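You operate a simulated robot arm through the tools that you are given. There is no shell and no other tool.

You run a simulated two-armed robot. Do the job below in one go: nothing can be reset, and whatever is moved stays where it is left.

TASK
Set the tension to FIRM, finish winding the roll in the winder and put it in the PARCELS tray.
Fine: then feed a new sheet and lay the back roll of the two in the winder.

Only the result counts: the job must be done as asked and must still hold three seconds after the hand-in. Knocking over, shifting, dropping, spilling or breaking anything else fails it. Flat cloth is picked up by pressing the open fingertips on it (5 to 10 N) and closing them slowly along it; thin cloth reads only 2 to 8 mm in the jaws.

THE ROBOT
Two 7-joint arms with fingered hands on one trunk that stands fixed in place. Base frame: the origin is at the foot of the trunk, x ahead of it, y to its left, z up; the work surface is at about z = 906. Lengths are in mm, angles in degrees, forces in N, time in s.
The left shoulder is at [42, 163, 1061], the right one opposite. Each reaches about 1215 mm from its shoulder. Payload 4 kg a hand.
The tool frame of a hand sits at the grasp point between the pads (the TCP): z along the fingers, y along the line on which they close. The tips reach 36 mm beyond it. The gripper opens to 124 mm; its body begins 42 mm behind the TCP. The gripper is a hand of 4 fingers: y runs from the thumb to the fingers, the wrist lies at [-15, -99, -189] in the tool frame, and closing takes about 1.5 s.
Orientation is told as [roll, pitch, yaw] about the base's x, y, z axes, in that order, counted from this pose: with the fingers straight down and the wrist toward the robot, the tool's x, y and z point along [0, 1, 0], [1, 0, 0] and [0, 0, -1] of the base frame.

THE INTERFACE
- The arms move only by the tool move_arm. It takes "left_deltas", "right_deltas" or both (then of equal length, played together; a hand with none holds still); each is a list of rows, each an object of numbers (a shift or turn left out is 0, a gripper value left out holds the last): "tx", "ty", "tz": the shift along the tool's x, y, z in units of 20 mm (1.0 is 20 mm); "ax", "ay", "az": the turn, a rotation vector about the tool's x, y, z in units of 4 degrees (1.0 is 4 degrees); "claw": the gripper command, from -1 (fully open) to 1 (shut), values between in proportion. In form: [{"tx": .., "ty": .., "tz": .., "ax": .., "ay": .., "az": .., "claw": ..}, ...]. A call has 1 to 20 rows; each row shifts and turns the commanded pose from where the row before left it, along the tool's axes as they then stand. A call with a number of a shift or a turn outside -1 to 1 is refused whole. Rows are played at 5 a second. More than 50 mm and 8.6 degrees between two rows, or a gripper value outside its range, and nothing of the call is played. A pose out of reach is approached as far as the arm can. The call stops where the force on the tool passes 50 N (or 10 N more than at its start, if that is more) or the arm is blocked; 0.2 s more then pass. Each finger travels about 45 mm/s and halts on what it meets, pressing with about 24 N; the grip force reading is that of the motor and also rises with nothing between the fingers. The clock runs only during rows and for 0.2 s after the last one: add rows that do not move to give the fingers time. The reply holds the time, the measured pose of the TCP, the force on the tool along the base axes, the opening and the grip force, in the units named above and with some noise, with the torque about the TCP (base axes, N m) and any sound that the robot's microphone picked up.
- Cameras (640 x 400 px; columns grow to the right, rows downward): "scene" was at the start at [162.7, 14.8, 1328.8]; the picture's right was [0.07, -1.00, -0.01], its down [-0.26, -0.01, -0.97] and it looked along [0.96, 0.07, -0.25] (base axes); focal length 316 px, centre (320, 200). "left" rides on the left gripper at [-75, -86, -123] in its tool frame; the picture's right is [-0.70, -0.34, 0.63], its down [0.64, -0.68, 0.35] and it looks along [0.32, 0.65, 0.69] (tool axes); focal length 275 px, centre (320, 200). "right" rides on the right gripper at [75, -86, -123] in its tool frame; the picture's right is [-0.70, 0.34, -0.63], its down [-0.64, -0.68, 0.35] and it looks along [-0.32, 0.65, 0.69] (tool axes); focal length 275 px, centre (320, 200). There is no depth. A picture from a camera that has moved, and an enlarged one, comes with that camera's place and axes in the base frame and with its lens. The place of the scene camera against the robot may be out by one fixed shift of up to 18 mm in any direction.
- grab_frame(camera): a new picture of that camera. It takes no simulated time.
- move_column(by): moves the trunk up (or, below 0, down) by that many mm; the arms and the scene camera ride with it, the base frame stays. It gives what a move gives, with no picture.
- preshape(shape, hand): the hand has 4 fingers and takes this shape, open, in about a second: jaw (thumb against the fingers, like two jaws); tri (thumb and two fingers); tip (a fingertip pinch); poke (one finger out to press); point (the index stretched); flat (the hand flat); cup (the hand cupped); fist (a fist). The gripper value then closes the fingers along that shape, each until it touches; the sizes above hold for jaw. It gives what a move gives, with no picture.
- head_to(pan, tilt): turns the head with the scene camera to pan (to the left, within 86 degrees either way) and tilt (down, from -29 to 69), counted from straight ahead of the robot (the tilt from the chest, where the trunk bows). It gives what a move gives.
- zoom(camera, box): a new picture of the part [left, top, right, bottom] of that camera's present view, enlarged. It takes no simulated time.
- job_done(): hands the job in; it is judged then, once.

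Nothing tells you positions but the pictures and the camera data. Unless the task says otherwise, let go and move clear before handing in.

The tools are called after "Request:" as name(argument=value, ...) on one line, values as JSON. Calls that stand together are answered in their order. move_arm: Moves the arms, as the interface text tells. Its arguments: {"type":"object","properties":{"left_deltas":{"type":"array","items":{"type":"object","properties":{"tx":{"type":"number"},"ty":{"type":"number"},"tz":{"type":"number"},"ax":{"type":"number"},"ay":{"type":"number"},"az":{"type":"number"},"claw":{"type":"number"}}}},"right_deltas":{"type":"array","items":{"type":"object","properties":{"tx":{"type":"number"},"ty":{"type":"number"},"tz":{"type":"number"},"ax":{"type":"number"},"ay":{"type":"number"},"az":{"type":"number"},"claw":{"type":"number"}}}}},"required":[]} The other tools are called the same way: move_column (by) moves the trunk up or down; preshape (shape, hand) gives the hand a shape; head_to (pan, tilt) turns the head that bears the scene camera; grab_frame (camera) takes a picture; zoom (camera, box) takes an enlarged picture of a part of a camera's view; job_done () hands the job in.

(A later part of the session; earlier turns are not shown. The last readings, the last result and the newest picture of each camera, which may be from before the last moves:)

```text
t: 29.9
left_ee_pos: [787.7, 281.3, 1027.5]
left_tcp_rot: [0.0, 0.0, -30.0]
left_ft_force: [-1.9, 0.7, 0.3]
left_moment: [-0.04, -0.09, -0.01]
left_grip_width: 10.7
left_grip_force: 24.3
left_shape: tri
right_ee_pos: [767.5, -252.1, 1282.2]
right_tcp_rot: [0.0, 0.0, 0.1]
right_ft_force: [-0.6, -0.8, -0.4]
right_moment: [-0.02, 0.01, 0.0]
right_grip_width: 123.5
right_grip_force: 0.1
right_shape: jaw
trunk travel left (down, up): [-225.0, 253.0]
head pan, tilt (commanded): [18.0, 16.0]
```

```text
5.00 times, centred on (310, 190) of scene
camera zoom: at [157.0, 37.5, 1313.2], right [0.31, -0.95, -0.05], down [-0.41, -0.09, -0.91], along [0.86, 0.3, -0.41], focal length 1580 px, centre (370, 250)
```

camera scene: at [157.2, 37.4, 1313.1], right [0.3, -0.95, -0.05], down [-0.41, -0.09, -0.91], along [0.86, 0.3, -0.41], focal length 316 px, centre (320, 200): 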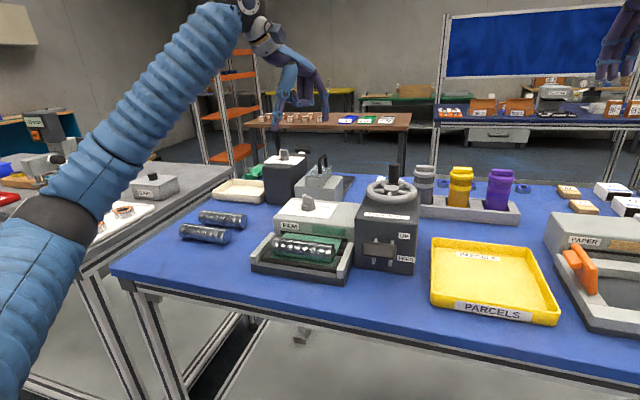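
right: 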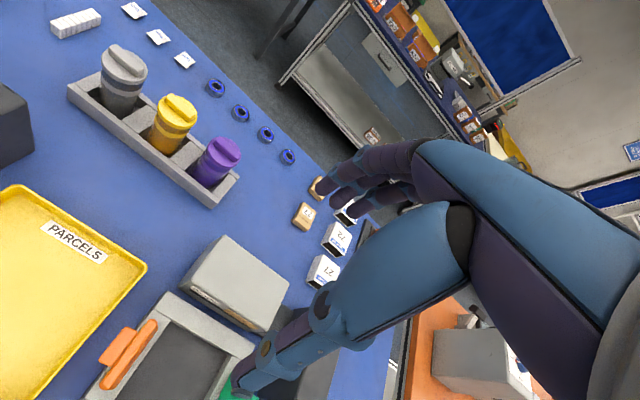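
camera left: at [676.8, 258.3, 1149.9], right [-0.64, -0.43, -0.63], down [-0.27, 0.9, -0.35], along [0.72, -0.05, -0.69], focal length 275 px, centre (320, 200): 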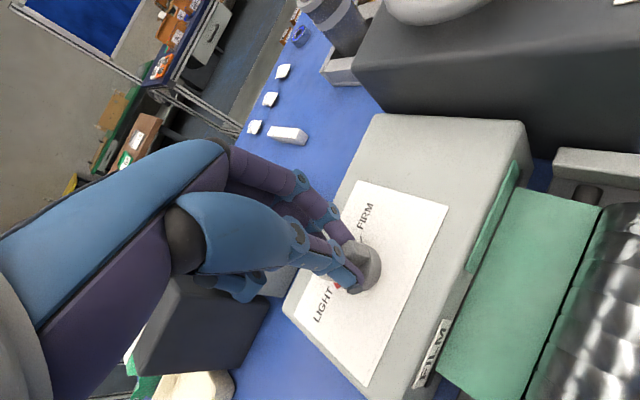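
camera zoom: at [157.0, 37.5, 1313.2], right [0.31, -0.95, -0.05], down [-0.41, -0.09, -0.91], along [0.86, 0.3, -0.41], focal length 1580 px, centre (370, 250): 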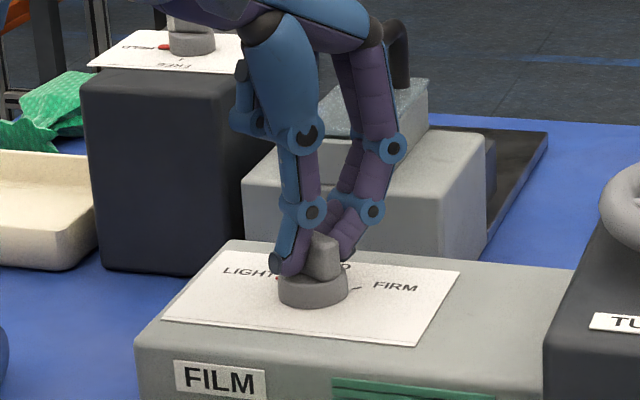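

Gripped at about 11 mm. I'll turn 40° clockwise first and check that it follows.

Request:
move_arm(left_deltas=[{"az": 0.8}, {"az": 0.8}, {"az": 0.8}, {"az": 0.8}, {"az": 0.8}, {"az": 0.8}, {"az": 0.8}, {"az": 0.8}, {"az": 0.8}, {"az": 0.8}, {"az": 0.8}, {"az": 0.8}])

Request:
zoom(camera="scene", box=[260, 150, 360, 230])

Request:
grab_frame(camera="left")

```text
t: 32.5
left_ee_pos: [788.1, 280.6, 1026.6]
left_tcp_rot: [0.0, 0.0, -68.4]
left_ft_force: [4.8, 9.6, 4.6]
left_moment: [0.1, -0.2, 0.03]
left_grip_width: 10.7
left_grip_force: 24.5
left_shape: tri
right_ee_pos: [767.5, -252.4, 1282.3]
right_tcp_rot: [0.0, 0.0, 0.0]
right_ft_force: [0.3, -0.2, -0.6]
right_moment: [0.0, 0.01, 0.03]
right_grip_width: 123.4
right_grip_force: 0.1
right_shape: jaw
trunk travel left (down, up): [-225.0, 253.0]
head pan, tilt (commanded): [18.0, 16.0]
```

```text
5.00 times, centred on (310, 190) of scene
camera zoom: at [157.3, 38.0, 1313.2], right [0.31, -0.95, -0.05], down [-0.41, -0.09, -0.91], along [0.86, 0.3, -0.41], focal length 1580 px, centre (370, 250)
```

zoom: 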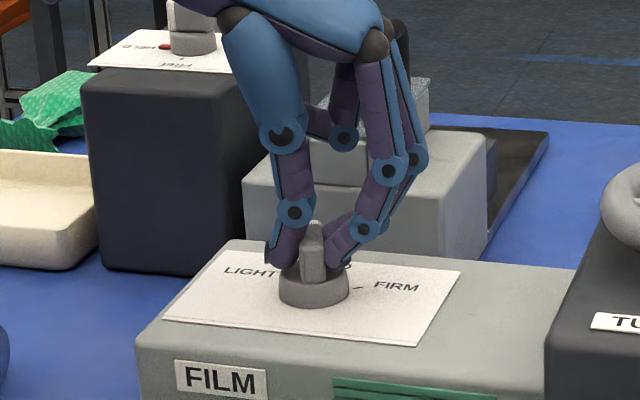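

```text
taken
camera left: at [687.7, 332.9, 1149.7], right [-0.77, 0.06, -0.63], down [0.35, 0.87, -0.35], along [0.53, -0.49, -0.69], focal length 275 px, centre (320, 200)
```

left: 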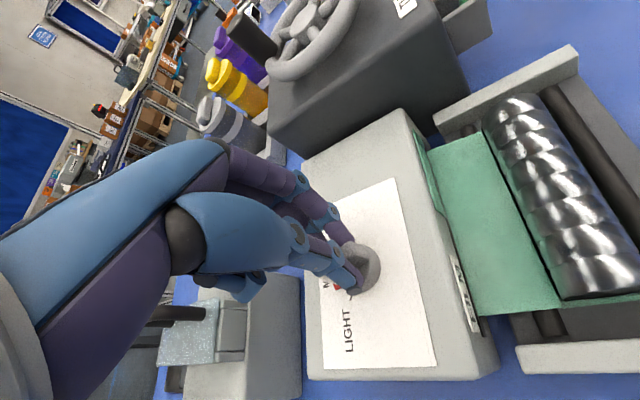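

The knob follows with low force. Continuing the turn toward FIRM.

Request:
move_arm(left_deltas=[{"az": 0.8}, {"az": 0.8}, {"az": 0.8}, {"az": 0.8}, {"az": 0.8}, {"az": 0.8}, {"az": 0.8}, {"az": 0.8}, {"az": 0.8}, {"az": 0.8}, {"az": 0.8}, {"az": 0.8}])

Request:
move_arm(left_deltas=[{"az": 0.8}, {"az": 0.8}, {"az": 0.8}, {"az": 0.8}, {"az": 0.8}, {"az": 0.8}, {"az": 0.8}, {"az": 0.8}, {"az": 0.8}, {"az": 0.8}])

Request:
zoom(camera="scene", box=[260, 150, 360, 230])

Request:
grab_frame(camera="left")

```text
t: 35.1
left_ee_pos: [789.4, 281.1, 1026.3]
left_tcp_rot: [0.1, 0.0, -107.0]
left_ft_force: [11.0, 4.4, 9.7]
left_moment: [0.01, -0.25, 0.02]
left_grip_width: 10.8
left_grip_force: 23.3
left_shape: tri
right_ee_pos: [767.9, -252.1, 1281.8]
right_tcp_rot: [0.1, 0.1, 0.0]
right_ft_force: [0.7, -0.3, 0.1]
right_moment: [0.02, 0.02, 0.01]
right_grip_width: 123.7
right_grip_force: 0.0
right_shape: jaw
trunk travel left (down, up): [-225.0, 253.0]
head pan, tilt (commanded): [18.0, 16.0]
```

```text
t: 37.3
left_ee_pos: [788.7, 280.9, 1026.5]
left_tcp_rot: [0.0, -0.1, -138.8]
left_ft_force: [13.9, 5.6, 13.4]
left_moment: [0.13, -0.29, 0.04]
left_grip_width: 11.5
left_grip_force: 23.4
left_shape: tri
right_ee_pos: [768.7, -253.0, 1281.0]
right_tcp_rot: [0.0, 0.1, 0.0]
right_ft_force: [-0.2, 0.0, 0.1]
right_moment: [0.01, -0.01, 0.01]
right_grip_width: 123.6
right_grip_force: 0.1
right_shape: jaw
trunk travel left (down, up): [-225.0, 253.0]
head pan, tilt (commanded): [18.0, 16.0]
```

```text
5.00 times, centred on (310, 190) of scene
camera zoom: at [157.4, 37.5, 1313.2], right [0.31, -0.95, -0.05], down [-0.41, -0.09, -0.91], along [0.86, 0.3, -0.41], focal length 1580 px, centre (370, 250)
```

zoom: 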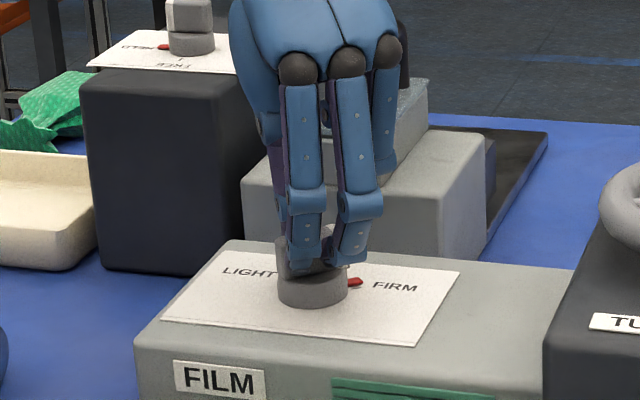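

```text
taken
camera left: at [804.3, 393.2, 1149.1], right [-0.2, 0.75, -0.63], down [0.94, -0.04, -0.35], along [-0.28, -0.67, -0.69], focal length 275 px, centre (320, 200)
```

left: 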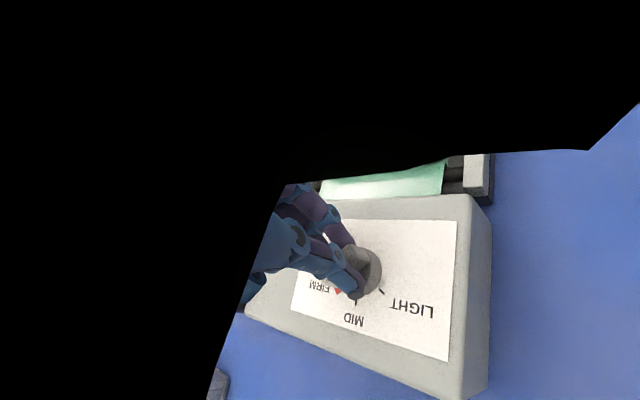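

The red pointer moves with the knob and is nearly at FIRM. I'll zoom in to judge the rest.

Request:
zoom(camera="left", box=[290, 230, 450, 340])

Request:
zoom(camera="scene", box=[290, 190, 346, 225])

```text
3.64 times, centred on (370, 285) of left
camera zoom: at [804.3, 393.2, 1149.1], right [-0.2, 0.75, -0.63], down [0.94, -0.04, -0.35], along [-0.28, -0.67, -0.69], focal length 1001 px, centre (138, -109)
```

zoom: 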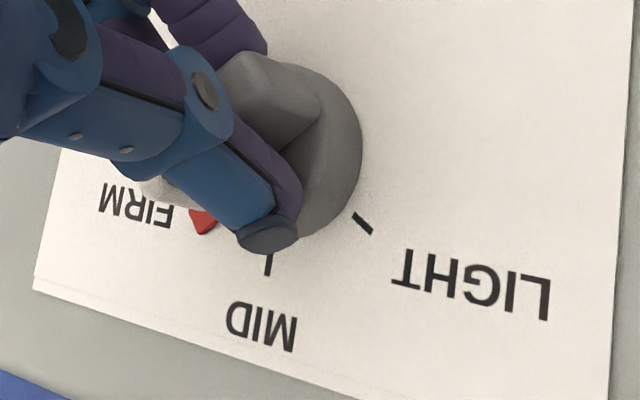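

```text
11.43 times, centred on (318, 208) of scene
camera zoom: at [157.4, 37.5, 1313.2], right [0.31, -0.95, -0.05], down [-0.41, -0.09, -0.91], along [0.86, 0.3, -0.41], focal length 3612 px, centre (343, 114)
```

zoom: 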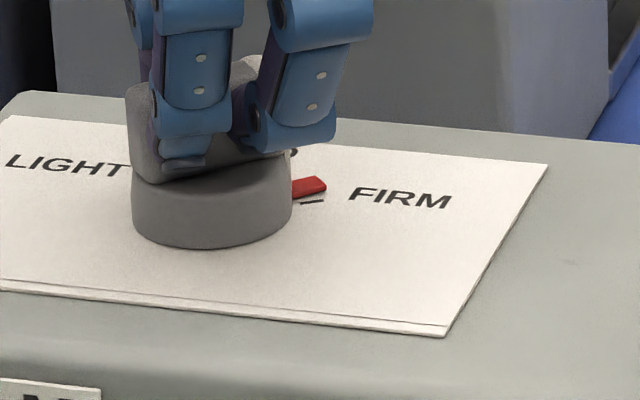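

Request:
move_arm(left_deltas=[{"az": 0.75}, {"az": 0.75}, {"az": 0.75}, {"az": 0.75}, {}])

Request:
zoom(camera="scene", box=[290, 190, 346, 225])

Request:
zoom(camera="left", box=[290, 230, 450, 340])

```text
t: 38.5
left_ee_pos: [788.5, 280.7, 1026.9]
left_tcp_rot: [0.0, 0.0, -150.9]
left_ft_force: [13.2, 3.2, 11.0]
left_moment: [0.06, -0.29, 0.03]
left_grip_width: 11.9
left_grip_force: 23.7
left_shape: tri
right_ee_pos: [768.6, -252.0, 1281.7]
right_tcp_rot: [0.0, 0.1, 0.1]
right_ft_force: [-0.3, 0.4, 0.4]
right_moment: [0.01, 0.0, 0.05]
right_grip_width: 123.8
right_grip_force: 0.1
right_shape: jaw
trunk travel left (down, up): [-225.0, 253.0]
head pan, tilt (commanded): [18.0, 16.0]
```

```text
11.43 times, centred on (318, 208) of scene
camera zoom: at [157.5, 37.4, 1313.1], right [0.31, -0.95, -0.05], down [-0.41, -0.09, -0.91], along [0.86, 0.3, -0.41], focal length 3612 px, centre (343, 114)
```

zoom: 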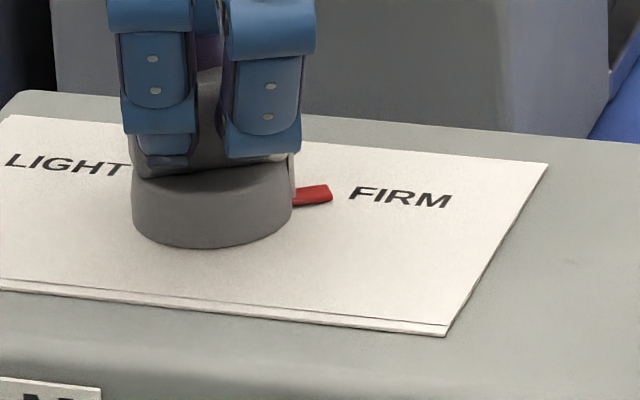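

```text
3.64 times, centred on (370, 285) of left
camera zoom: at [827.5, 387.8, 1149.2], right [-0.05, 0.77, -0.63], down [0.91, -0.23, -0.35], along [-0.41, -0.59, -0.69], focal length 1001 px, centre (138, -109)
```

zoom: 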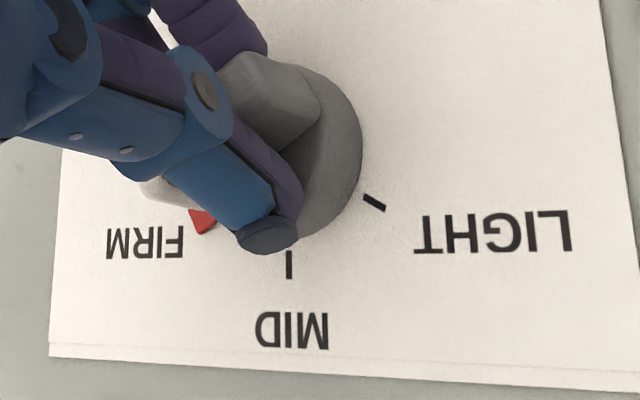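

The pointer covers the FIRM tick now. I'll let go, rise and check from above.

Request:
move_arm(left_deltas=[{"claw": 0.7}, {"claw": 0.3}, {"claw": 0.0}, {}, {"tz": -1}, {"tz": -1}, {"tz": -1}, {"tz": -1}, {"tz": -1}, {}])

Request:
zoom(camera="scene", box=[270, 185, 350, 235])

Request:
grab_frame(camera="left")

```text
t: 40.7
left_ee_pos: [788.1, 279.7, 1127.1]
left_tcp_rot: [0.0, -0.1, -150.9]
left_ft_force: [0.2, 0.1, -0.8]
left_moment: [-0.03, 0.03, -0.01]
left_grip_width: 61.8
left_grip_force: 0.0
left_shape: tri
right_ee_pos: [768.6, -251.6, 1281.3]
right_tcp_rot: [0.0, 0.1, 0.0]
right_ft_force: [-0.1, 0.5, -0.5]
right_moment: [-0.01, 0.01, 0.01]
right_grip_width: 123.4
right_grip_force: 0.1
right_shape: jaw
trunk travel left (down, up): [-225.0, 253.0]
head pan, tilt (commanded): [18.0, 16.0]
```

```text
8.00 times, centred on (310, 210) of scene
camera zoom: at [157.8, 37.9, 1313.0], right [0.31, -0.95, -0.05], down [-0.41, -0.09, -0.91], along [0.86, 0.3, -0.41], focal length 2529 px, centre (400, 120)
```

zoom: 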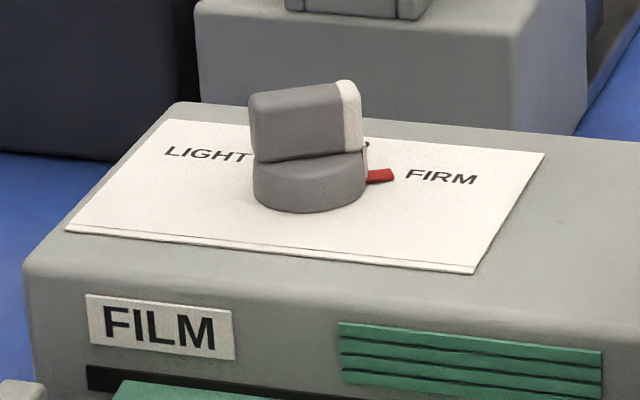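

```text
taken
camera left: at [826.9, 387.0, 1249.6], right [-0.05, 0.77, -0.63], down [0.91, -0.23, -0.35], along [-0.41, -0.59, -0.69], focal length 275 px, centre (320, 200)
```

left: 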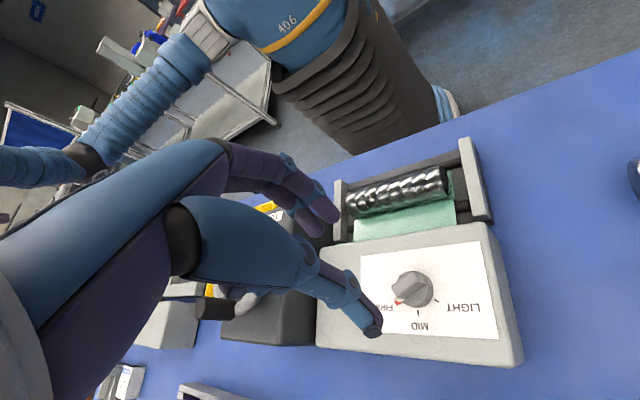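

Request:
zoom(camera="left", box=[370, 255, 466, 345])

```text
4.44 times, centred on (418, 300) of left
camera zoom: at [826.9, 387.0, 1249.6], right [-0.05, 0.77, -0.63], down [0.91, -0.23, -0.35], along [-0.41, -0.59, -0.69], focal length 1224 px, centre (-116, -244)
```

zoom: 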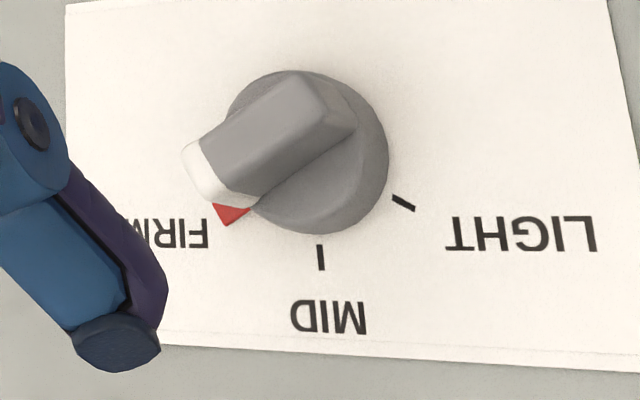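

Request:
zoom(camera="scene", box=[296, 192, 340, 222])

Request:
zoom(camera="left", box=[384, 270, 436, 320])

```text
13.33 times, centred on (318, 207) of scene
camera zoom: at [157.8, 37.9, 1313.0], right [0.31, -0.95, -0.05], down [-0.41, -0.09, -0.91], along [0.86, 0.3, -0.41], focal length 4215 px, centre (347, 107)
```

zoom: 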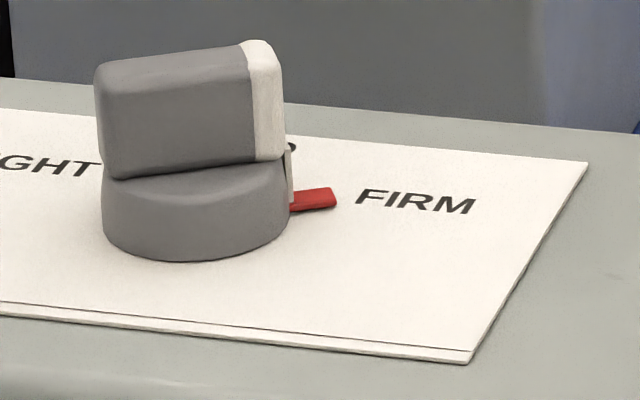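

```text
8.00 times, centred on (410, 295) of left
camera zoom: at [826.9, 387.0, 1249.6], right [-0.05, 0.77, -0.63], down [0.91, -0.23, -0.35], along [-0.41, -0.59, -0.69], focal length 2202 px, centre (-400, -560)
```

zoom: 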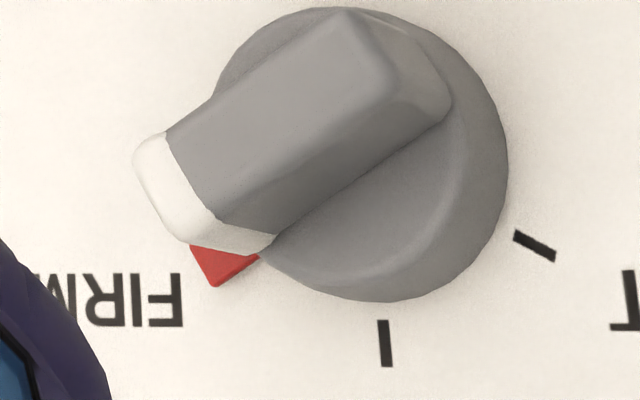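

Tension is on FIRM, with the pointer over its tick. Next is the handwheel: I'll raise the hand, turn it back to yaw -30 and get a measuring view of the wheel.

Request:
move_arm(left_deltas=[{"tz": -1, "az": -1}, {"tz": -1, "az": -1}, {"tz": -1, "az": -1}, {"tz": -1, "az": -1}, {"az": -1}, {"az": -1}, {"az": -1}, {"az": -1}, {"az": -1}, {"az": -1}, {"az": -1}, {"az": -1}, {"az": -1}, {"az": -1}, {"az": -1}, {"az": -1}, {"az": -1}, {"az": -1}, {"az": -1}, {"az": -1}])

Request:
move_arm(left_deltas=[{"az": -1}, {"az": -1}, {"az": -1}, {"az": -1}, {"az": -1}, {"az": -1}, {"az": -1}, {"az": -1}, {"az": -1}, {"az": -1}, {"ty": -1}, {"ty": -1}, {"ty": -1}, {"ty": -1}])

Request:
grab_frame(camera="left")

```text
t: 44.9
left_ee_pos: [787.4, 279.5, 1205.9]
left_tcp_rot: [0.0, 0.0, -70.8]
left_ft_force: [-0.8, 0.2, -0.8]
left_moment: [-0.04, 0.01, 0.01]
left_grip_width: 61.5
left_grip_force: 0.1
left_shape: tri
right_ee_pos: [767.5, -252.3, 1281.4]
right_tcp_rot: [0.0, 0.1, 0.0]
right_ft_force: [0.3, 0.9, -0.8]
right_moment: [0.0, 0.0, -0.02]
right_grip_width: 123.8
right_grip_force: 0.0
right_shape: jaw
trunk travel left (down, up): [-225.0, 253.0]
head pan, tilt (commanded): [18.0, 16.0]
```

```text
t: 47.9
left_ee_pos: [718.2, 321.4, 1206.5]
left_tcp_rot: [0.0, 0.0, -31.0]
left_ft_force: [-0.6, 0.5, 0.2]
left_moment: [0.0, 0.02, -0.02]
left_grip_width: 61.9
left_grip_force: 0.0
left_shape: tri
right_ee_pos: [767.5, -253.4, 1282.1]
right_tcp_rot: [0.0, 0.0, 0.0]
right_ft_force: [0.6, -0.4, 0.2]
right_moment: [-0.02, -0.01, 0.02]
right_grip_width: 123.6
right_grip_force: 0.1
right_shape: jaw
trunk travel left (down, up): [-225.0, 253.0]
head pan, tilt (commanded): [18.0, 16.0]
```

```text
taken
camera left: at [607.6, 300.4, 1328.7], right [-0.65, -0.43, -0.63], down [-0.25, 0.9, -0.35], along [0.72, -0.06, -0.69], focal length 275 px, centre (320, 200)
```

left: 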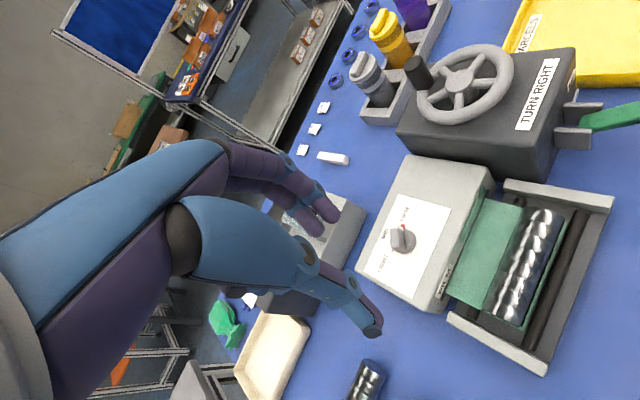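

Request:
zoom(camera="left", box=[390, 30, 530, 130])

Request:
zoom(camera="left", box=[440, 170, 620, 380])

Request:
zoom(camera="left", box=[540, 80, 640, 180])

```text
4.00 times, centred on (460, 80) of left
camera zoom: at [607.6, 300.4, 1328.7], right [-0.65, -0.43, -0.63], down [-0.25, 0.9, -0.35], along [0.72, -0.06, -0.69], focal length 1101 px, centre (-240, 680)
```

zoom: 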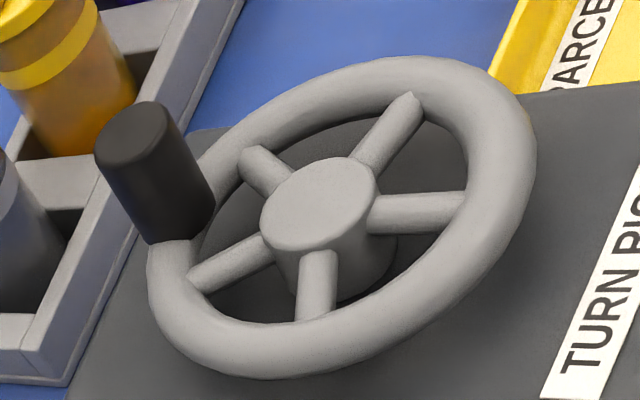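

```text
1.90 times, centred on (530, 275) of left
camera zoom: at [607.6, 300.4, 1328.7], right [-0.65, -0.43, -0.63], down [-0.25, 0.9, -0.35], along [0.72, -0.06, -0.69], focal length 524 px, centre (-80, 57)
```

zoom: 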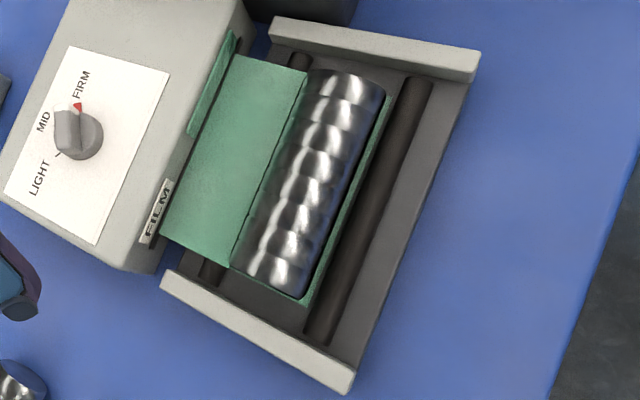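

```text
4.00 times, centred on (590, 130) of left
camera zoom: at [607.6, 300.4, 1328.7], right [-0.65, -0.43, -0.63], down [-0.25, 0.9, -0.35], along [0.72, -0.06, -0.69], focal length 1101 px, centre (-760, 480)
```

zoom: 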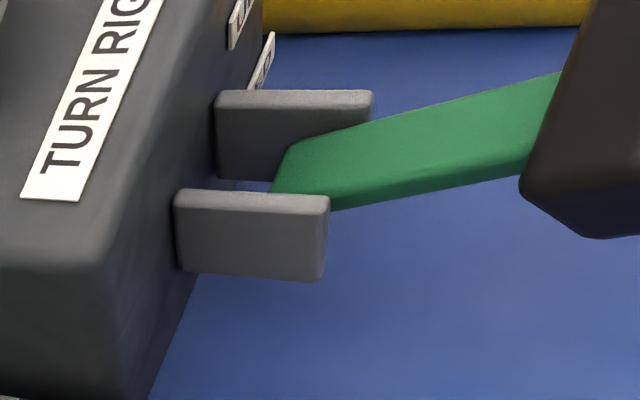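

The wheel hub is at about (771, 84, 1049), and the handle axis at (811, 87) with its top at z≈1091 and a crank radius of about 40 mm. I'll move the open hand above the handle and verify.

Request:
move_arm(left_deltas=[{"tx": -0.765, "ty": 1.0}, {"tx": -0.765, "ty": 1.0}, {"tx": -0.765, "ty": 1.0}, {"tx": -0.765, "ty": 1.0}, {"tx": -0.765, "ty": 1.0}, {"tx": -0.765, "ty": 1.0}, {"tx": -0.765, "ty": 1.0}, {"tx": -0.765, "ty": 1.0}, {"tx": -0.765, "ty": 1.0}, {"tx": -0.765, "ty": 1.0}, {"tz": 1}, {"tz": 1}, {"tz": 0.8}, {}])

Request:
grab_frame(camera="left")

Request:
grab_frame(camera="scene")

```text
t: 50.9
left_ee_pos: [814.2, 86.1, 1152.2]
left_tcp_rot: [0.0, 0.0, -30.8]
left_ft_force: [-0.5, -0.5, -0.7]
left_moment: [0.04, -0.01, 0.02]
left_grip_width: 61.8
left_grip_force: 0.1
left_shape: tri
right_ee_pos: [767.8, -253.4, 1281.7]
right_tcp_rot: [0.0, 0.0, 0.0]
right_ft_force: [-0.1, 0.6, 0.6]
right_moment: [0.05, 0.0, -0.01]
right_grip_width: 123.9
right_grip_force: 0.0
right_shape: jaw
trunk travel left (down, up): [-225.0, 253.0]
head pan, tilt (commanded): [18.0, 16.0]
```

```text
taken
camera left: at [701.5, 66.0, 1273.7], right [-0.65, -0.43, -0.63], down [-0.26, 0.9, -0.35], along [0.72, -0.06, -0.69], focal length 275 px, centre (320, 200)
```

left: 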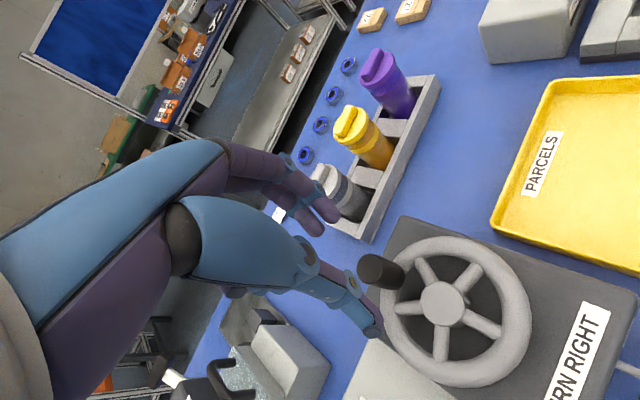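

```text
taken
camera scene: at [157.0, 37.1, 1313.3], right [0.31, -0.95, -0.05], down [-0.41, -0.08, -0.91], along [0.86, 0.3, -0.41], focal length 316 px, centre (320, 200)
```

scene: 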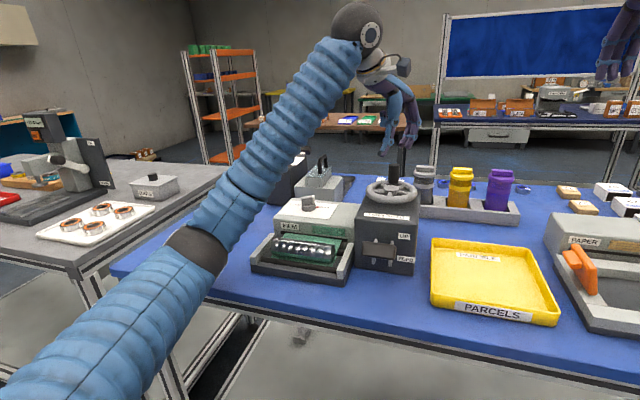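

Request:
zoom(camera="left", box=[340, 220, 540, 390])

Request:
zoom(camera="scene", box=[350, 80, 450, 220])

```text
2.35 times, centred on (440, 305) of left
camera zoom: at [701.5, 66.0, 1273.7], right [-0.65, -0.43, -0.63], down [-0.26, 0.9, -0.35], along [0.72, -0.06, -0.69], focal length 648 px, centre (38, -47)
```

zoom: 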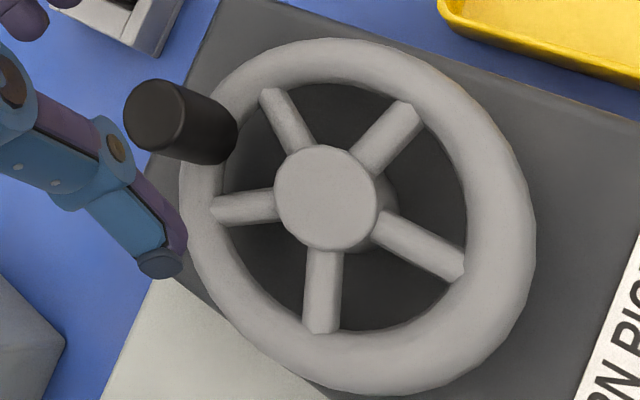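

```text
2.86 times, centred on (400, 150) of scene
camera zoom: at [157.0, 37.1, 1313.3], right [0.31, -0.95, -0.05], down [-0.41, -0.08, -0.91], along [0.86, 0.3, -0.41], focal length 903 px, centre (91, 343)
```

zoom: 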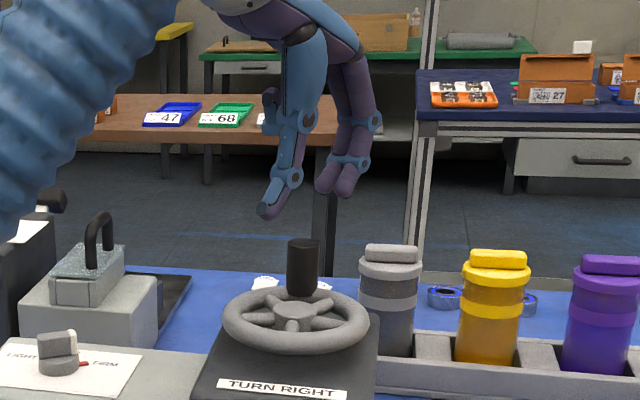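

Refined: hub (770, 84), handle axis (812, 85), R≈42. I'll lower the hand around the handle and grip it.

Request:
move_arm(left_deltas=[{"tx": -0.08, "ty": -0.08, "tz": 0.9}, {"tz": 1}, {"tz": 1}, {}, {"claw": 0.3}, {"claw": 0.6}, {"claw": 0.8}, {"claw": 0.8}, {}, {}])

Request:
grab_frame(camera="left")

Request:
zoom(camera="scene", box=[350, 80, 450, 220])

```text
t: 53.3
left_ee_pos: [792.6, 76.9, 1137.2]
left_tcp_rot: [2.0, -2.4, -30.9]
left_ft_force: [0.5, 0.4, 0.4]
left_moment: [-0.01, 0.03, -0.02]
left_grip_width: 12.9
left_grip_force: 0.0
left_shape: tri
right_ee_pos: [751.8, -263.5, 1288.9]
right_tcp_rot: [0.6, -0.7, 0.0]
right_ft_force: [-0.4, 0.3, 0.1]
right_moment: [0.0, -0.02, 0.01]
right_grip_width: 123.6
right_grip_force: 0.0
right_shape: jaw
trunk travel left (down, up): [-225.0, 253.0]
head pan, tilt (commanded): [18.0, 16.0]
stopped in row 10 (left hand): the arm was blocked; the commanded pose is now the measured one
```

```text
taken
camera left: at [674.0, 55.3, 1253.4], right [-0.61, -0.42, -0.67], down [-0.24, 0.91, -0.35], along [0.76, -0.06, -0.65], focal length 275 px, centre (320, 200)
```

left: 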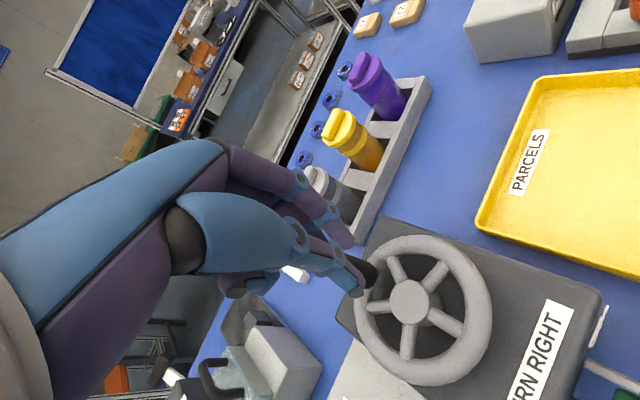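

```text
2.86 times, centred on (400, 150) of scene
camera zoom: at [138.0, 26.1, 1315.2], right [0.31, -0.95, -0.05], down [-0.39, -0.08, -0.92], along [0.87, 0.3, -0.4], focal length 903 px, centre (91, 343)
```

zoom: 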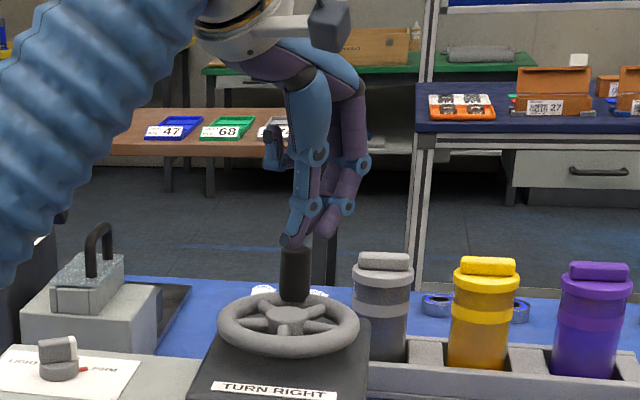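

The arm was blocked: the tool feels no force, but the trunk was pushed back, so the forearm or elbow is probably on the table edge. I'll look before doing anything else.

Request:
grab_frame(camera="scene")

Request:
grab_frame(camera="right")

```text
taken
camera scene: at [138.0, 26.1, 1315.2], right [0.31, -0.95, -0.05], down [-0.39, -0.08, -0.92], along [0.87, 0.3, -0.4], focal length 316 px, centre (320, 200)
```

scene: 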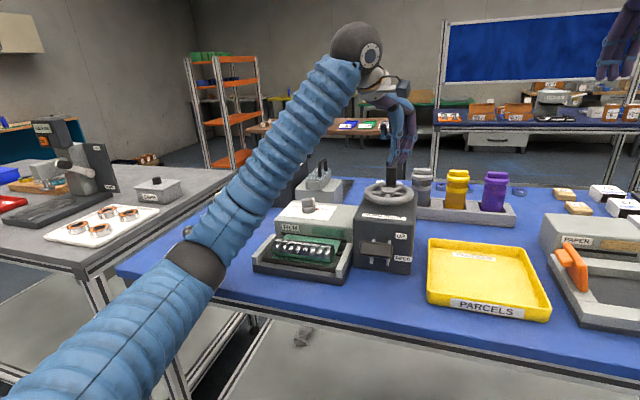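

```text
taken
camera right: at [664.5, -188.8, 1411.5], right [0.33, -0.7, 0.63], down [-0.68, -0.64, -0.36], along [0.66, -0.31, -0.69], focal length 275 px, centre (320, 200)
```

right: 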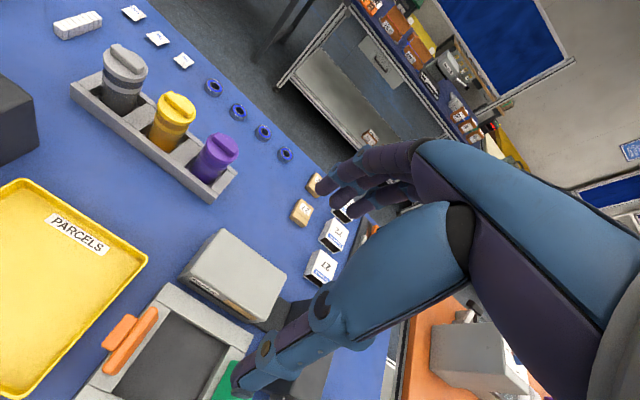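

Request:
zoom(camera="scene", box=[80, 180, 300, 340])

Request:
zoom(camera="scene", box=[340, 60, 440, 220])

```text
2.50 times, centred on (190, 260) of scene
camera zoom: at [138.0, 26.1, 1315.2], right [0.31, -0.95, -0.05], down [-0.39, -0.08, -0.92], along [0.87, 0.3, -0.4], focal length 790 px, centre (645, 50)
```

zoom: 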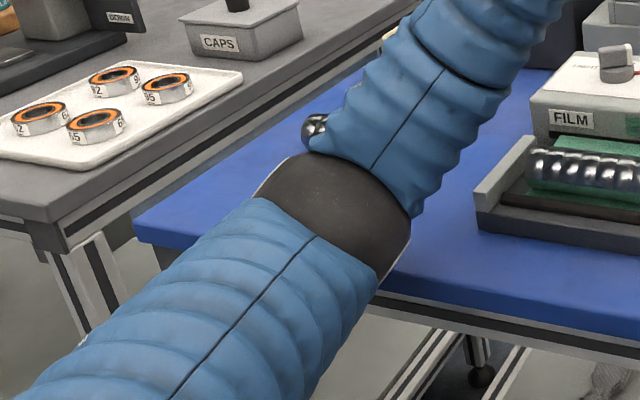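

```text
2.50 times, centred on (390, 140) of scene
camera zoom: at [138.0, 26.1, 1315.2], right [0.31, -0.95, -0.05], down [-0.39, -0.08, -0.92], along [0.87, 0.3, -0.4], focal length 790 px, centre (145, 350)
```

zoom: 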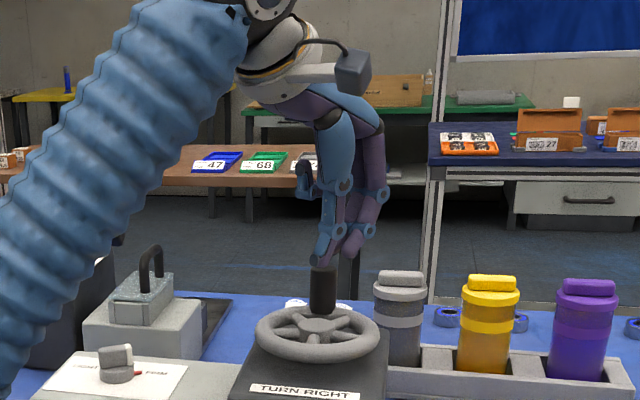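

The rolls haven't moved; the elbow seems to have come down on the table's front edge while the hand lowered. I'll raise the trunk, which lifts the shoulders, elbow and hand straight up together.

Request:
move_column(by=60)

Request:
grab_frame(camera="scene")

```text
t: 54.3
left_ee_pos: [810.9, 88.1, 1169.9]
left_tcp_rot: [0.6, -1.1, -30.7]
left_ft_force: [0.5, 0.5, -0.5]
left_moment: [-0.01, 0.04, -0.04]
left_grip_width: 12.6
left_grip_force: 0.1
left_shape: tri
right_ee_pos: [771.0, -251.3, 1337.5]
right_tcp_rot: [0.0, 0.2, 0.0]
right_ft_force: [0.5, 0.6, -0.5]
right_moment: [-0.03, 0.04, 0.0]
right_grip_width: 123.7
right_grip_force: 0.0
right_shape: jaw
trunk travel left (down, up): [-285.0, 193.0]
head pan, tilt (commanded): [18.0, 16.0]
```

```text
taken
camera scene: at [132.6, 37.8, 1381.7], right [0.31, -0.95, -0.03], down [-0.35, -0.09, -0.93], along [0.88, 0.3, -0.36], focal length 316 px, centre (320, 200)
```

scene: 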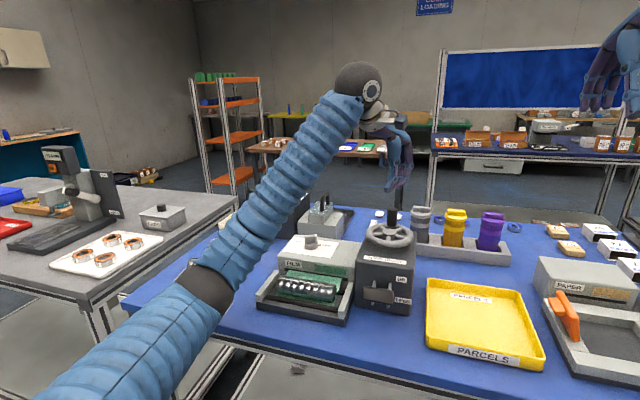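

The contact is released and the trunk is straight again. I'll go up another 110 mm for good elbow clearance and a better view, then check that nothing was shifted.

Request:
move_column(by=110)

Request:
head_to(pan=18, tilt=26)

Request:
grab_frame(camera="scene")

Request:
grab_frame(camera="left")

```text
t: 55.7
left_ee_pos: [809.5, 86.9, 1283.4]
left_tcp_rot: [0.6, -1.1, -30.8]
left_ft_force: [-0.1, -0.3, -0.3]
left_moment: [0.0, -0.04, -0.01]
left_grip_width: 12.7
left_grip_force: 0.0
left_shape: tri
right_ee_pos: [767.6, -252.3, 1451.8]
right_tcp_rot: [0.0, 0.0, 0.0]
right_ft_force: [0.2, 0.5, 0.9]
right_moment: [-0.01, 0.0, 0.0]
right_grip_width: 123.7
right_grip_force: 0.1
right_shape: jaw
trunk travel left (down, up): [-395.0, 83.0]
head pan, tilt (commanded): [18.0, 16.0]
```

```text
t: 56.4
left_ee_pos: [809.0, 86.8, 1284.5]
left_tcp_rot: [0.8, -1.4, -30.7]
left_ft_force: [-0.2, 0.3, 0.5]
left_moment: [-0.01, -0.04, -0.02]
left_grip_width: 12.3
left_grip_force: 0.1
left_shape: tri
right_ee_pos: [768.2, -253.2, 1453.5]
right_tcp_rot: [-0.1, 0.1, -0.1]
right_ft_force: [-0.8, -0.3, 0.2]
right_moment: [0.0, 0.0, 0.03]
right_grip_width: 123.7
right_grip_force: 0.1
right_shape: jaw
trunk travel left (down, up): [-395.0, 83.0]
head pan, tilt (commanded): [18.0, 26.0]
```

```text
taken
camera scene: at [93.6, 36.8, 1486.8], right [0.31, -0.95, -0.01], down [-0.43, -0.14, -0.89], along [0.85, 0.28, -0.45], focal length 316 px, centre (320, 200)
```

scene: 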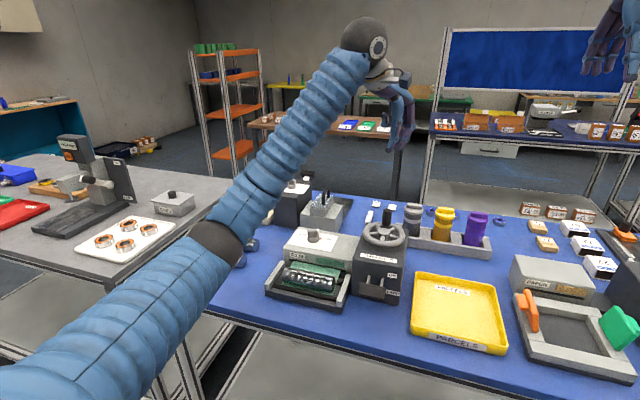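

```text
taken
camera left: at [693.6, 66.1, 1404.2], right [-0.63, -0.43, -0.65], down [-0.25, 0.9, -0.35], along [0.74, -0.06, -0.67], focal length 275 px, centre (320, 200)
```

left: 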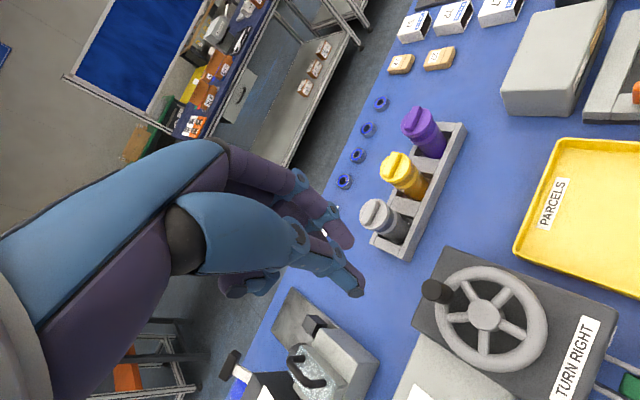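

Nothing looks shifted, and the wheel measures the same. I'll level the hand, open it and come down in stages, watching the right hand's reading as a sign of any arm contact.

Request:
move_arm(left_deltas=[{"ax": 0.2, "ay": -0.35, "claw": 0.0}, {"tz": 1}, {"tz": 1}, {"tz": 1}, {"tz": 1}, {"tz": 1}, {"tz": 1}, {"tz": 0.7}, {}, {}])

Request:
grab_frame(camera="scene")

Request:
grab_frame(camera="left")

```text
t: 58.6
left_ee_pos: [808.0, 85.1, 1150.2]
left_tcp_rot: [-0.7, -0.5, -30.8]
left_ft_force: [-0.6, 0.1, 0.6]
left_moment: [0.0, -0.01, -0.01]
left_grip_width: 61.6
left_grip_force: 0.0
left_shape: tri
right_ee_pos: [767.9, -251.8, 1451.6]
right_tcp_rot: [0.0, 0.0, 0.0]
right_ft_force: [0.1, -0.9, -0.4]
right_moment: [-0.03, 0.01, 0.0]
right_grip_width: 123.6
right_grip_force: 0.0
right_shape: jaw
trunk travel left (down, up): [-395.0, 83.0]
head pan, tilt (commanded): [18.0, 26.0]
```

```text
taken
camera scene: at [93.6, 36.9, 1486.7], right [0.31, -0.95, -0.01], down [-0.43, -0.14, -0.89], along [0.85, 0.28, -0.45], focal length 316 px, centre (320, 200)
```

scene: 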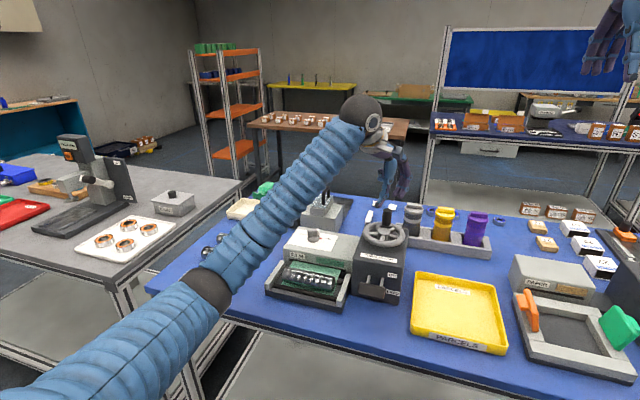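

```text
taken
camera left: at [696.2, 65.7, 1273.2], right [-0.64, -0.43, -0.63], down [-0.25, 0.9, -0.36], along [0.72, -0.07, -0.69], focal length 275 px, centre (320, 200)
```

left: 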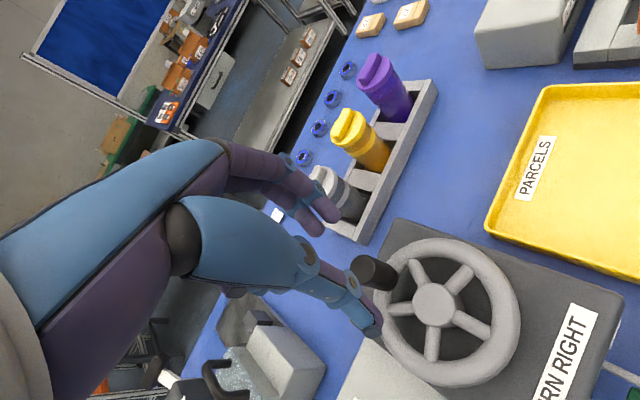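

Request:
move_arm(left_deltas=[{"tx": 0.12, "ty": 0.16, "ax": 0.15, "ay": 0.1}, {"tz": 0.8}, {"tz": 1}, {}, {}])

Request:
zoom(camera="scene", box=[330, 120, 440, 260])

Request:
grab_frame(camera="left")

```text
t: 59.8
left_ee_pos: [812.7, 85.0, 1113.6]
left_tcp_rot: [-0.2, 0.0, -30.8]
left_ft_force: [0.5, -0.3, -0.4]
left_moment: [0.0, -0.02, -0.02]
left_grip_width: 61.5
left_grip_force: 0.1
left_shape: tri
right_ee_pos: [768.5, -252.5, 1452.2]
right_tcp_rot: [0.1, 0.1, 0.0]
right_ft_force: [-0.3, -0.6, 0.1]
right_moment: [-0.01, -0.03, 0.0]
right_grip_width: 123.8
right_grip_force: 0.1
right_shape: jaw
trunk travel left (down, up): [-395.0, 83.0]
head pan, tilt (commanded): [18.0, 26.0]
```

```text
2.86 times, centred on (385, 190) of scene
camera zoom: at [93.6, 37.0, 1486.7], right [0.31, -0.95, -0.01], down [-0.43, -0.14, -0.89], along [0.85, 0.28, -0.45], focal length 903 px, centre (134, 229)
```

zoom: 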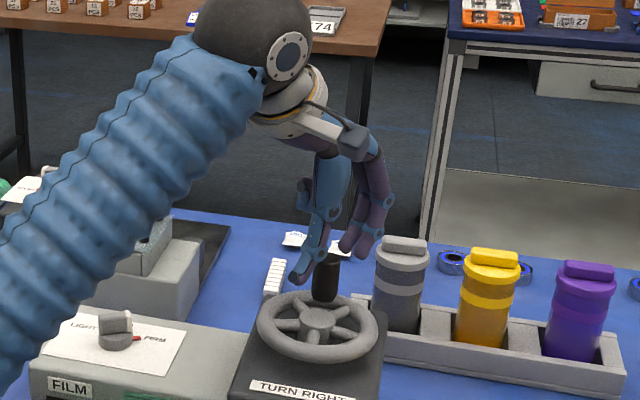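

```text
taken
camera left: at [700.8, 64.3, 1237.0], right [-0.65, -0.43, -0.63], down [-0.26, 0.9, -0.35], along [0.72, -0.06, -0.69], focal length 275 px, centre (320, 200)
```

left: 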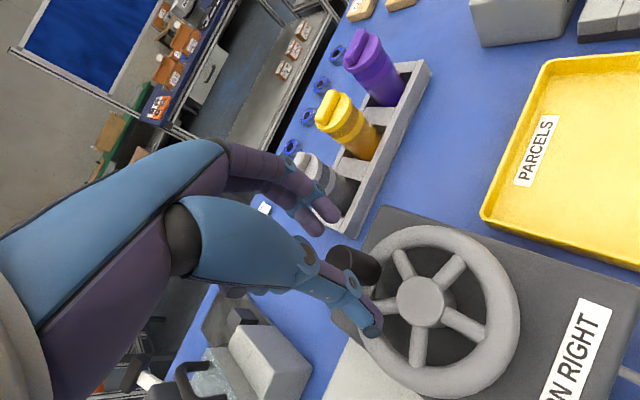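

Request:
move_arm(left_deltas=[{"tz": 0.5}, {"tz": 0.4}, {}, {"claw": 0.3}, {"claw": 0.5}, {"claw": 0.7}, {"claw": 0.8}, {}, {}])

Request:
zoom(camera="scene", box=[330, 120, 440, 260])

Request:
grab_frame(camera="left")

```text
t: 61.8
left_ee_pos: [810.7, 84.6, 1097.0]
left_tcp_rot: [-0.2, 0.1, -30.8]
left_ft_force: [-7.2, 1.2, 1.6]
left_moment: [-0.17, -0.27, -0.03]
left_grip_width: 27.8
left_grip_force: 23.9
left_shape: tri
right_ee_pos: [767.3, -252.1, 1452.2]
right_tcp_rot: [0.0, 0.0, 0.0]
right_ft_force: [-0.2, 0.1, 0.0]
right_moment: [0.0, 0.01, 0.0]
right_grip_width: 123.7
right_grip_force: 0.1
right_shape: jaw
trunk travel left (down, up): [-395.0, 83.0]
head pan, tilt (commanded): [18.0, 26.0]
```

```text
2.86 times, centred on (385, 190) of scene
camera zoom: at [92.5, 37.0, 1486.8], right [0.31, -0.95, -0.01], down [-0.43, -0.14, -0.89], along [0.85, 0.28, -0.45], focal length 903 px, centre (134, 229)
```

zoom: 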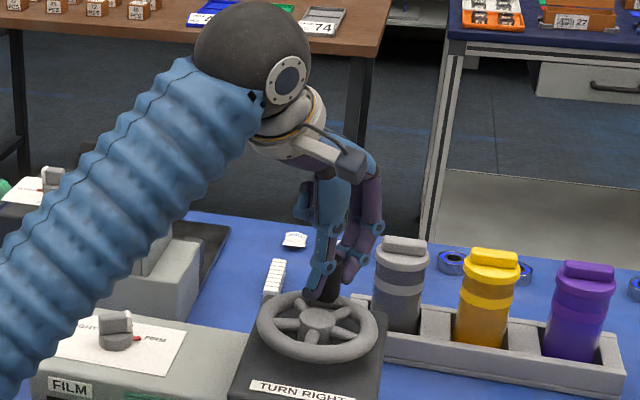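

```text
taken
camera left: at [699.8, 64.0, 1220.0], right [-0.65, -0.43, -0.63], down [-0.26, 0.9, -0.35], along [0.72, -0.06, -0.69], focal length 275 px, centre (320, 200)
```

left: 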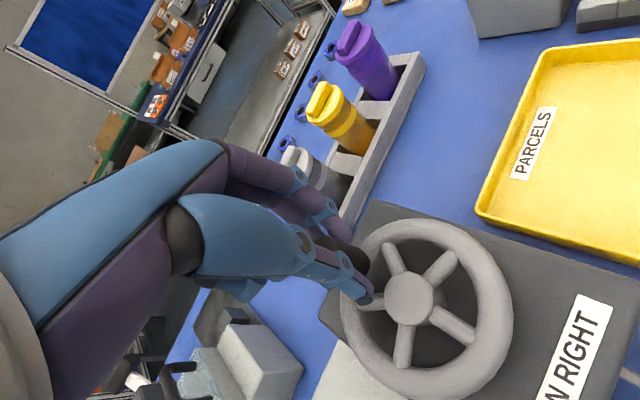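

The handle is gripped (28 mm, 24 N). I'll crank a quarter turn clockwise first and check it.

Request:
move_arm(left_deltas=[{"tx": -0.601, "ty": 0.265}, {"tx": -0.654, "ty": 0.066}, {"tx": -0.642, "ty": -0.139}, {"tx": -0.568, "ty": -0.33}, {"tx": -0.438, "ty": -0.49}])

Request:
zoom(camera="scene", box=[250, 160, 440, 320])

Request:
grab_frame(camera="left")

```text
t: 63.0
left_ee_pos: [771.3, 38.5, 1097.8]
left_tcp_rot: [-0.4, 0.1, -30.9]
left_ft_force: [9.6, -21.0, 4.3]
left_moment: [-0.63, -0.44, -0.38]
left_grip_width: 15.7
left_grip_force: 24.3
left_shape: tri
right_ee_pos: [767.3, -253.9, 1451.0]
right_tcp_rot: [0.1, 0.1, 0.0]
right_ft_force: [0.5, 0.6, 0.2]
right_moment: [0.0, 0.0, 0.01]
right_grip_width: 123.8
right_grip_force: 0.0
right_shape: jaw
trunk travel left (down, up): [-395.0, 83.0]
head pan, tilt (commanded): [18.0, 26.0]
```

```text
2.50 times, centred on (345, 240) of scene
camera zoom: at [93.9, 34.7, 1486.7], right [0.31, -0.95, -0.01], down [-0.43, -0.13, -0.89], along [0.85, 0.28, -0.45], focal length 790 px, centre (258, 100)
```

zoom: 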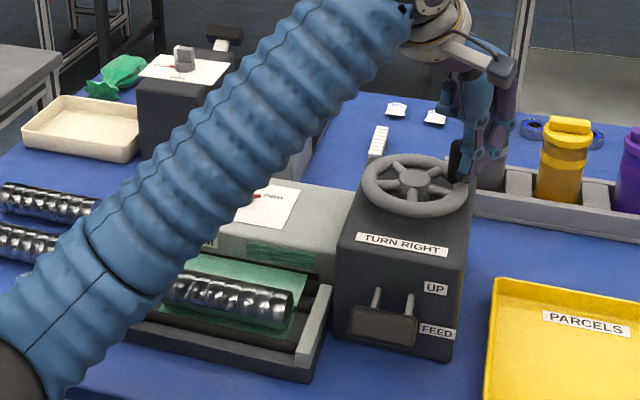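

```text
taken
camera left: at [660.2, 17.8, 1220.2], right [-0.65, -0.43, -0.63], down [-0.25, 0.9, -0.35], along [0.72, -0.07, -0.69], focal length 275 px, centre (320, 200)
```

left: 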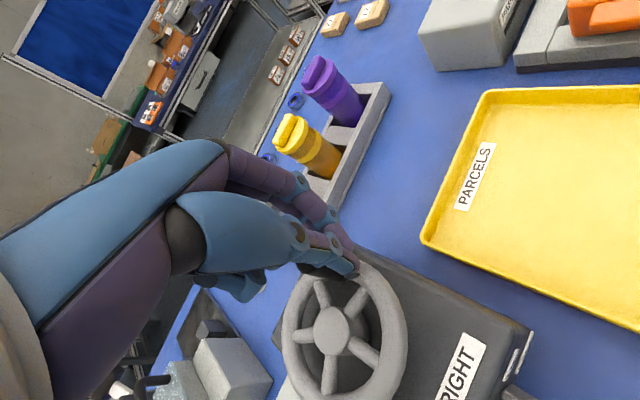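

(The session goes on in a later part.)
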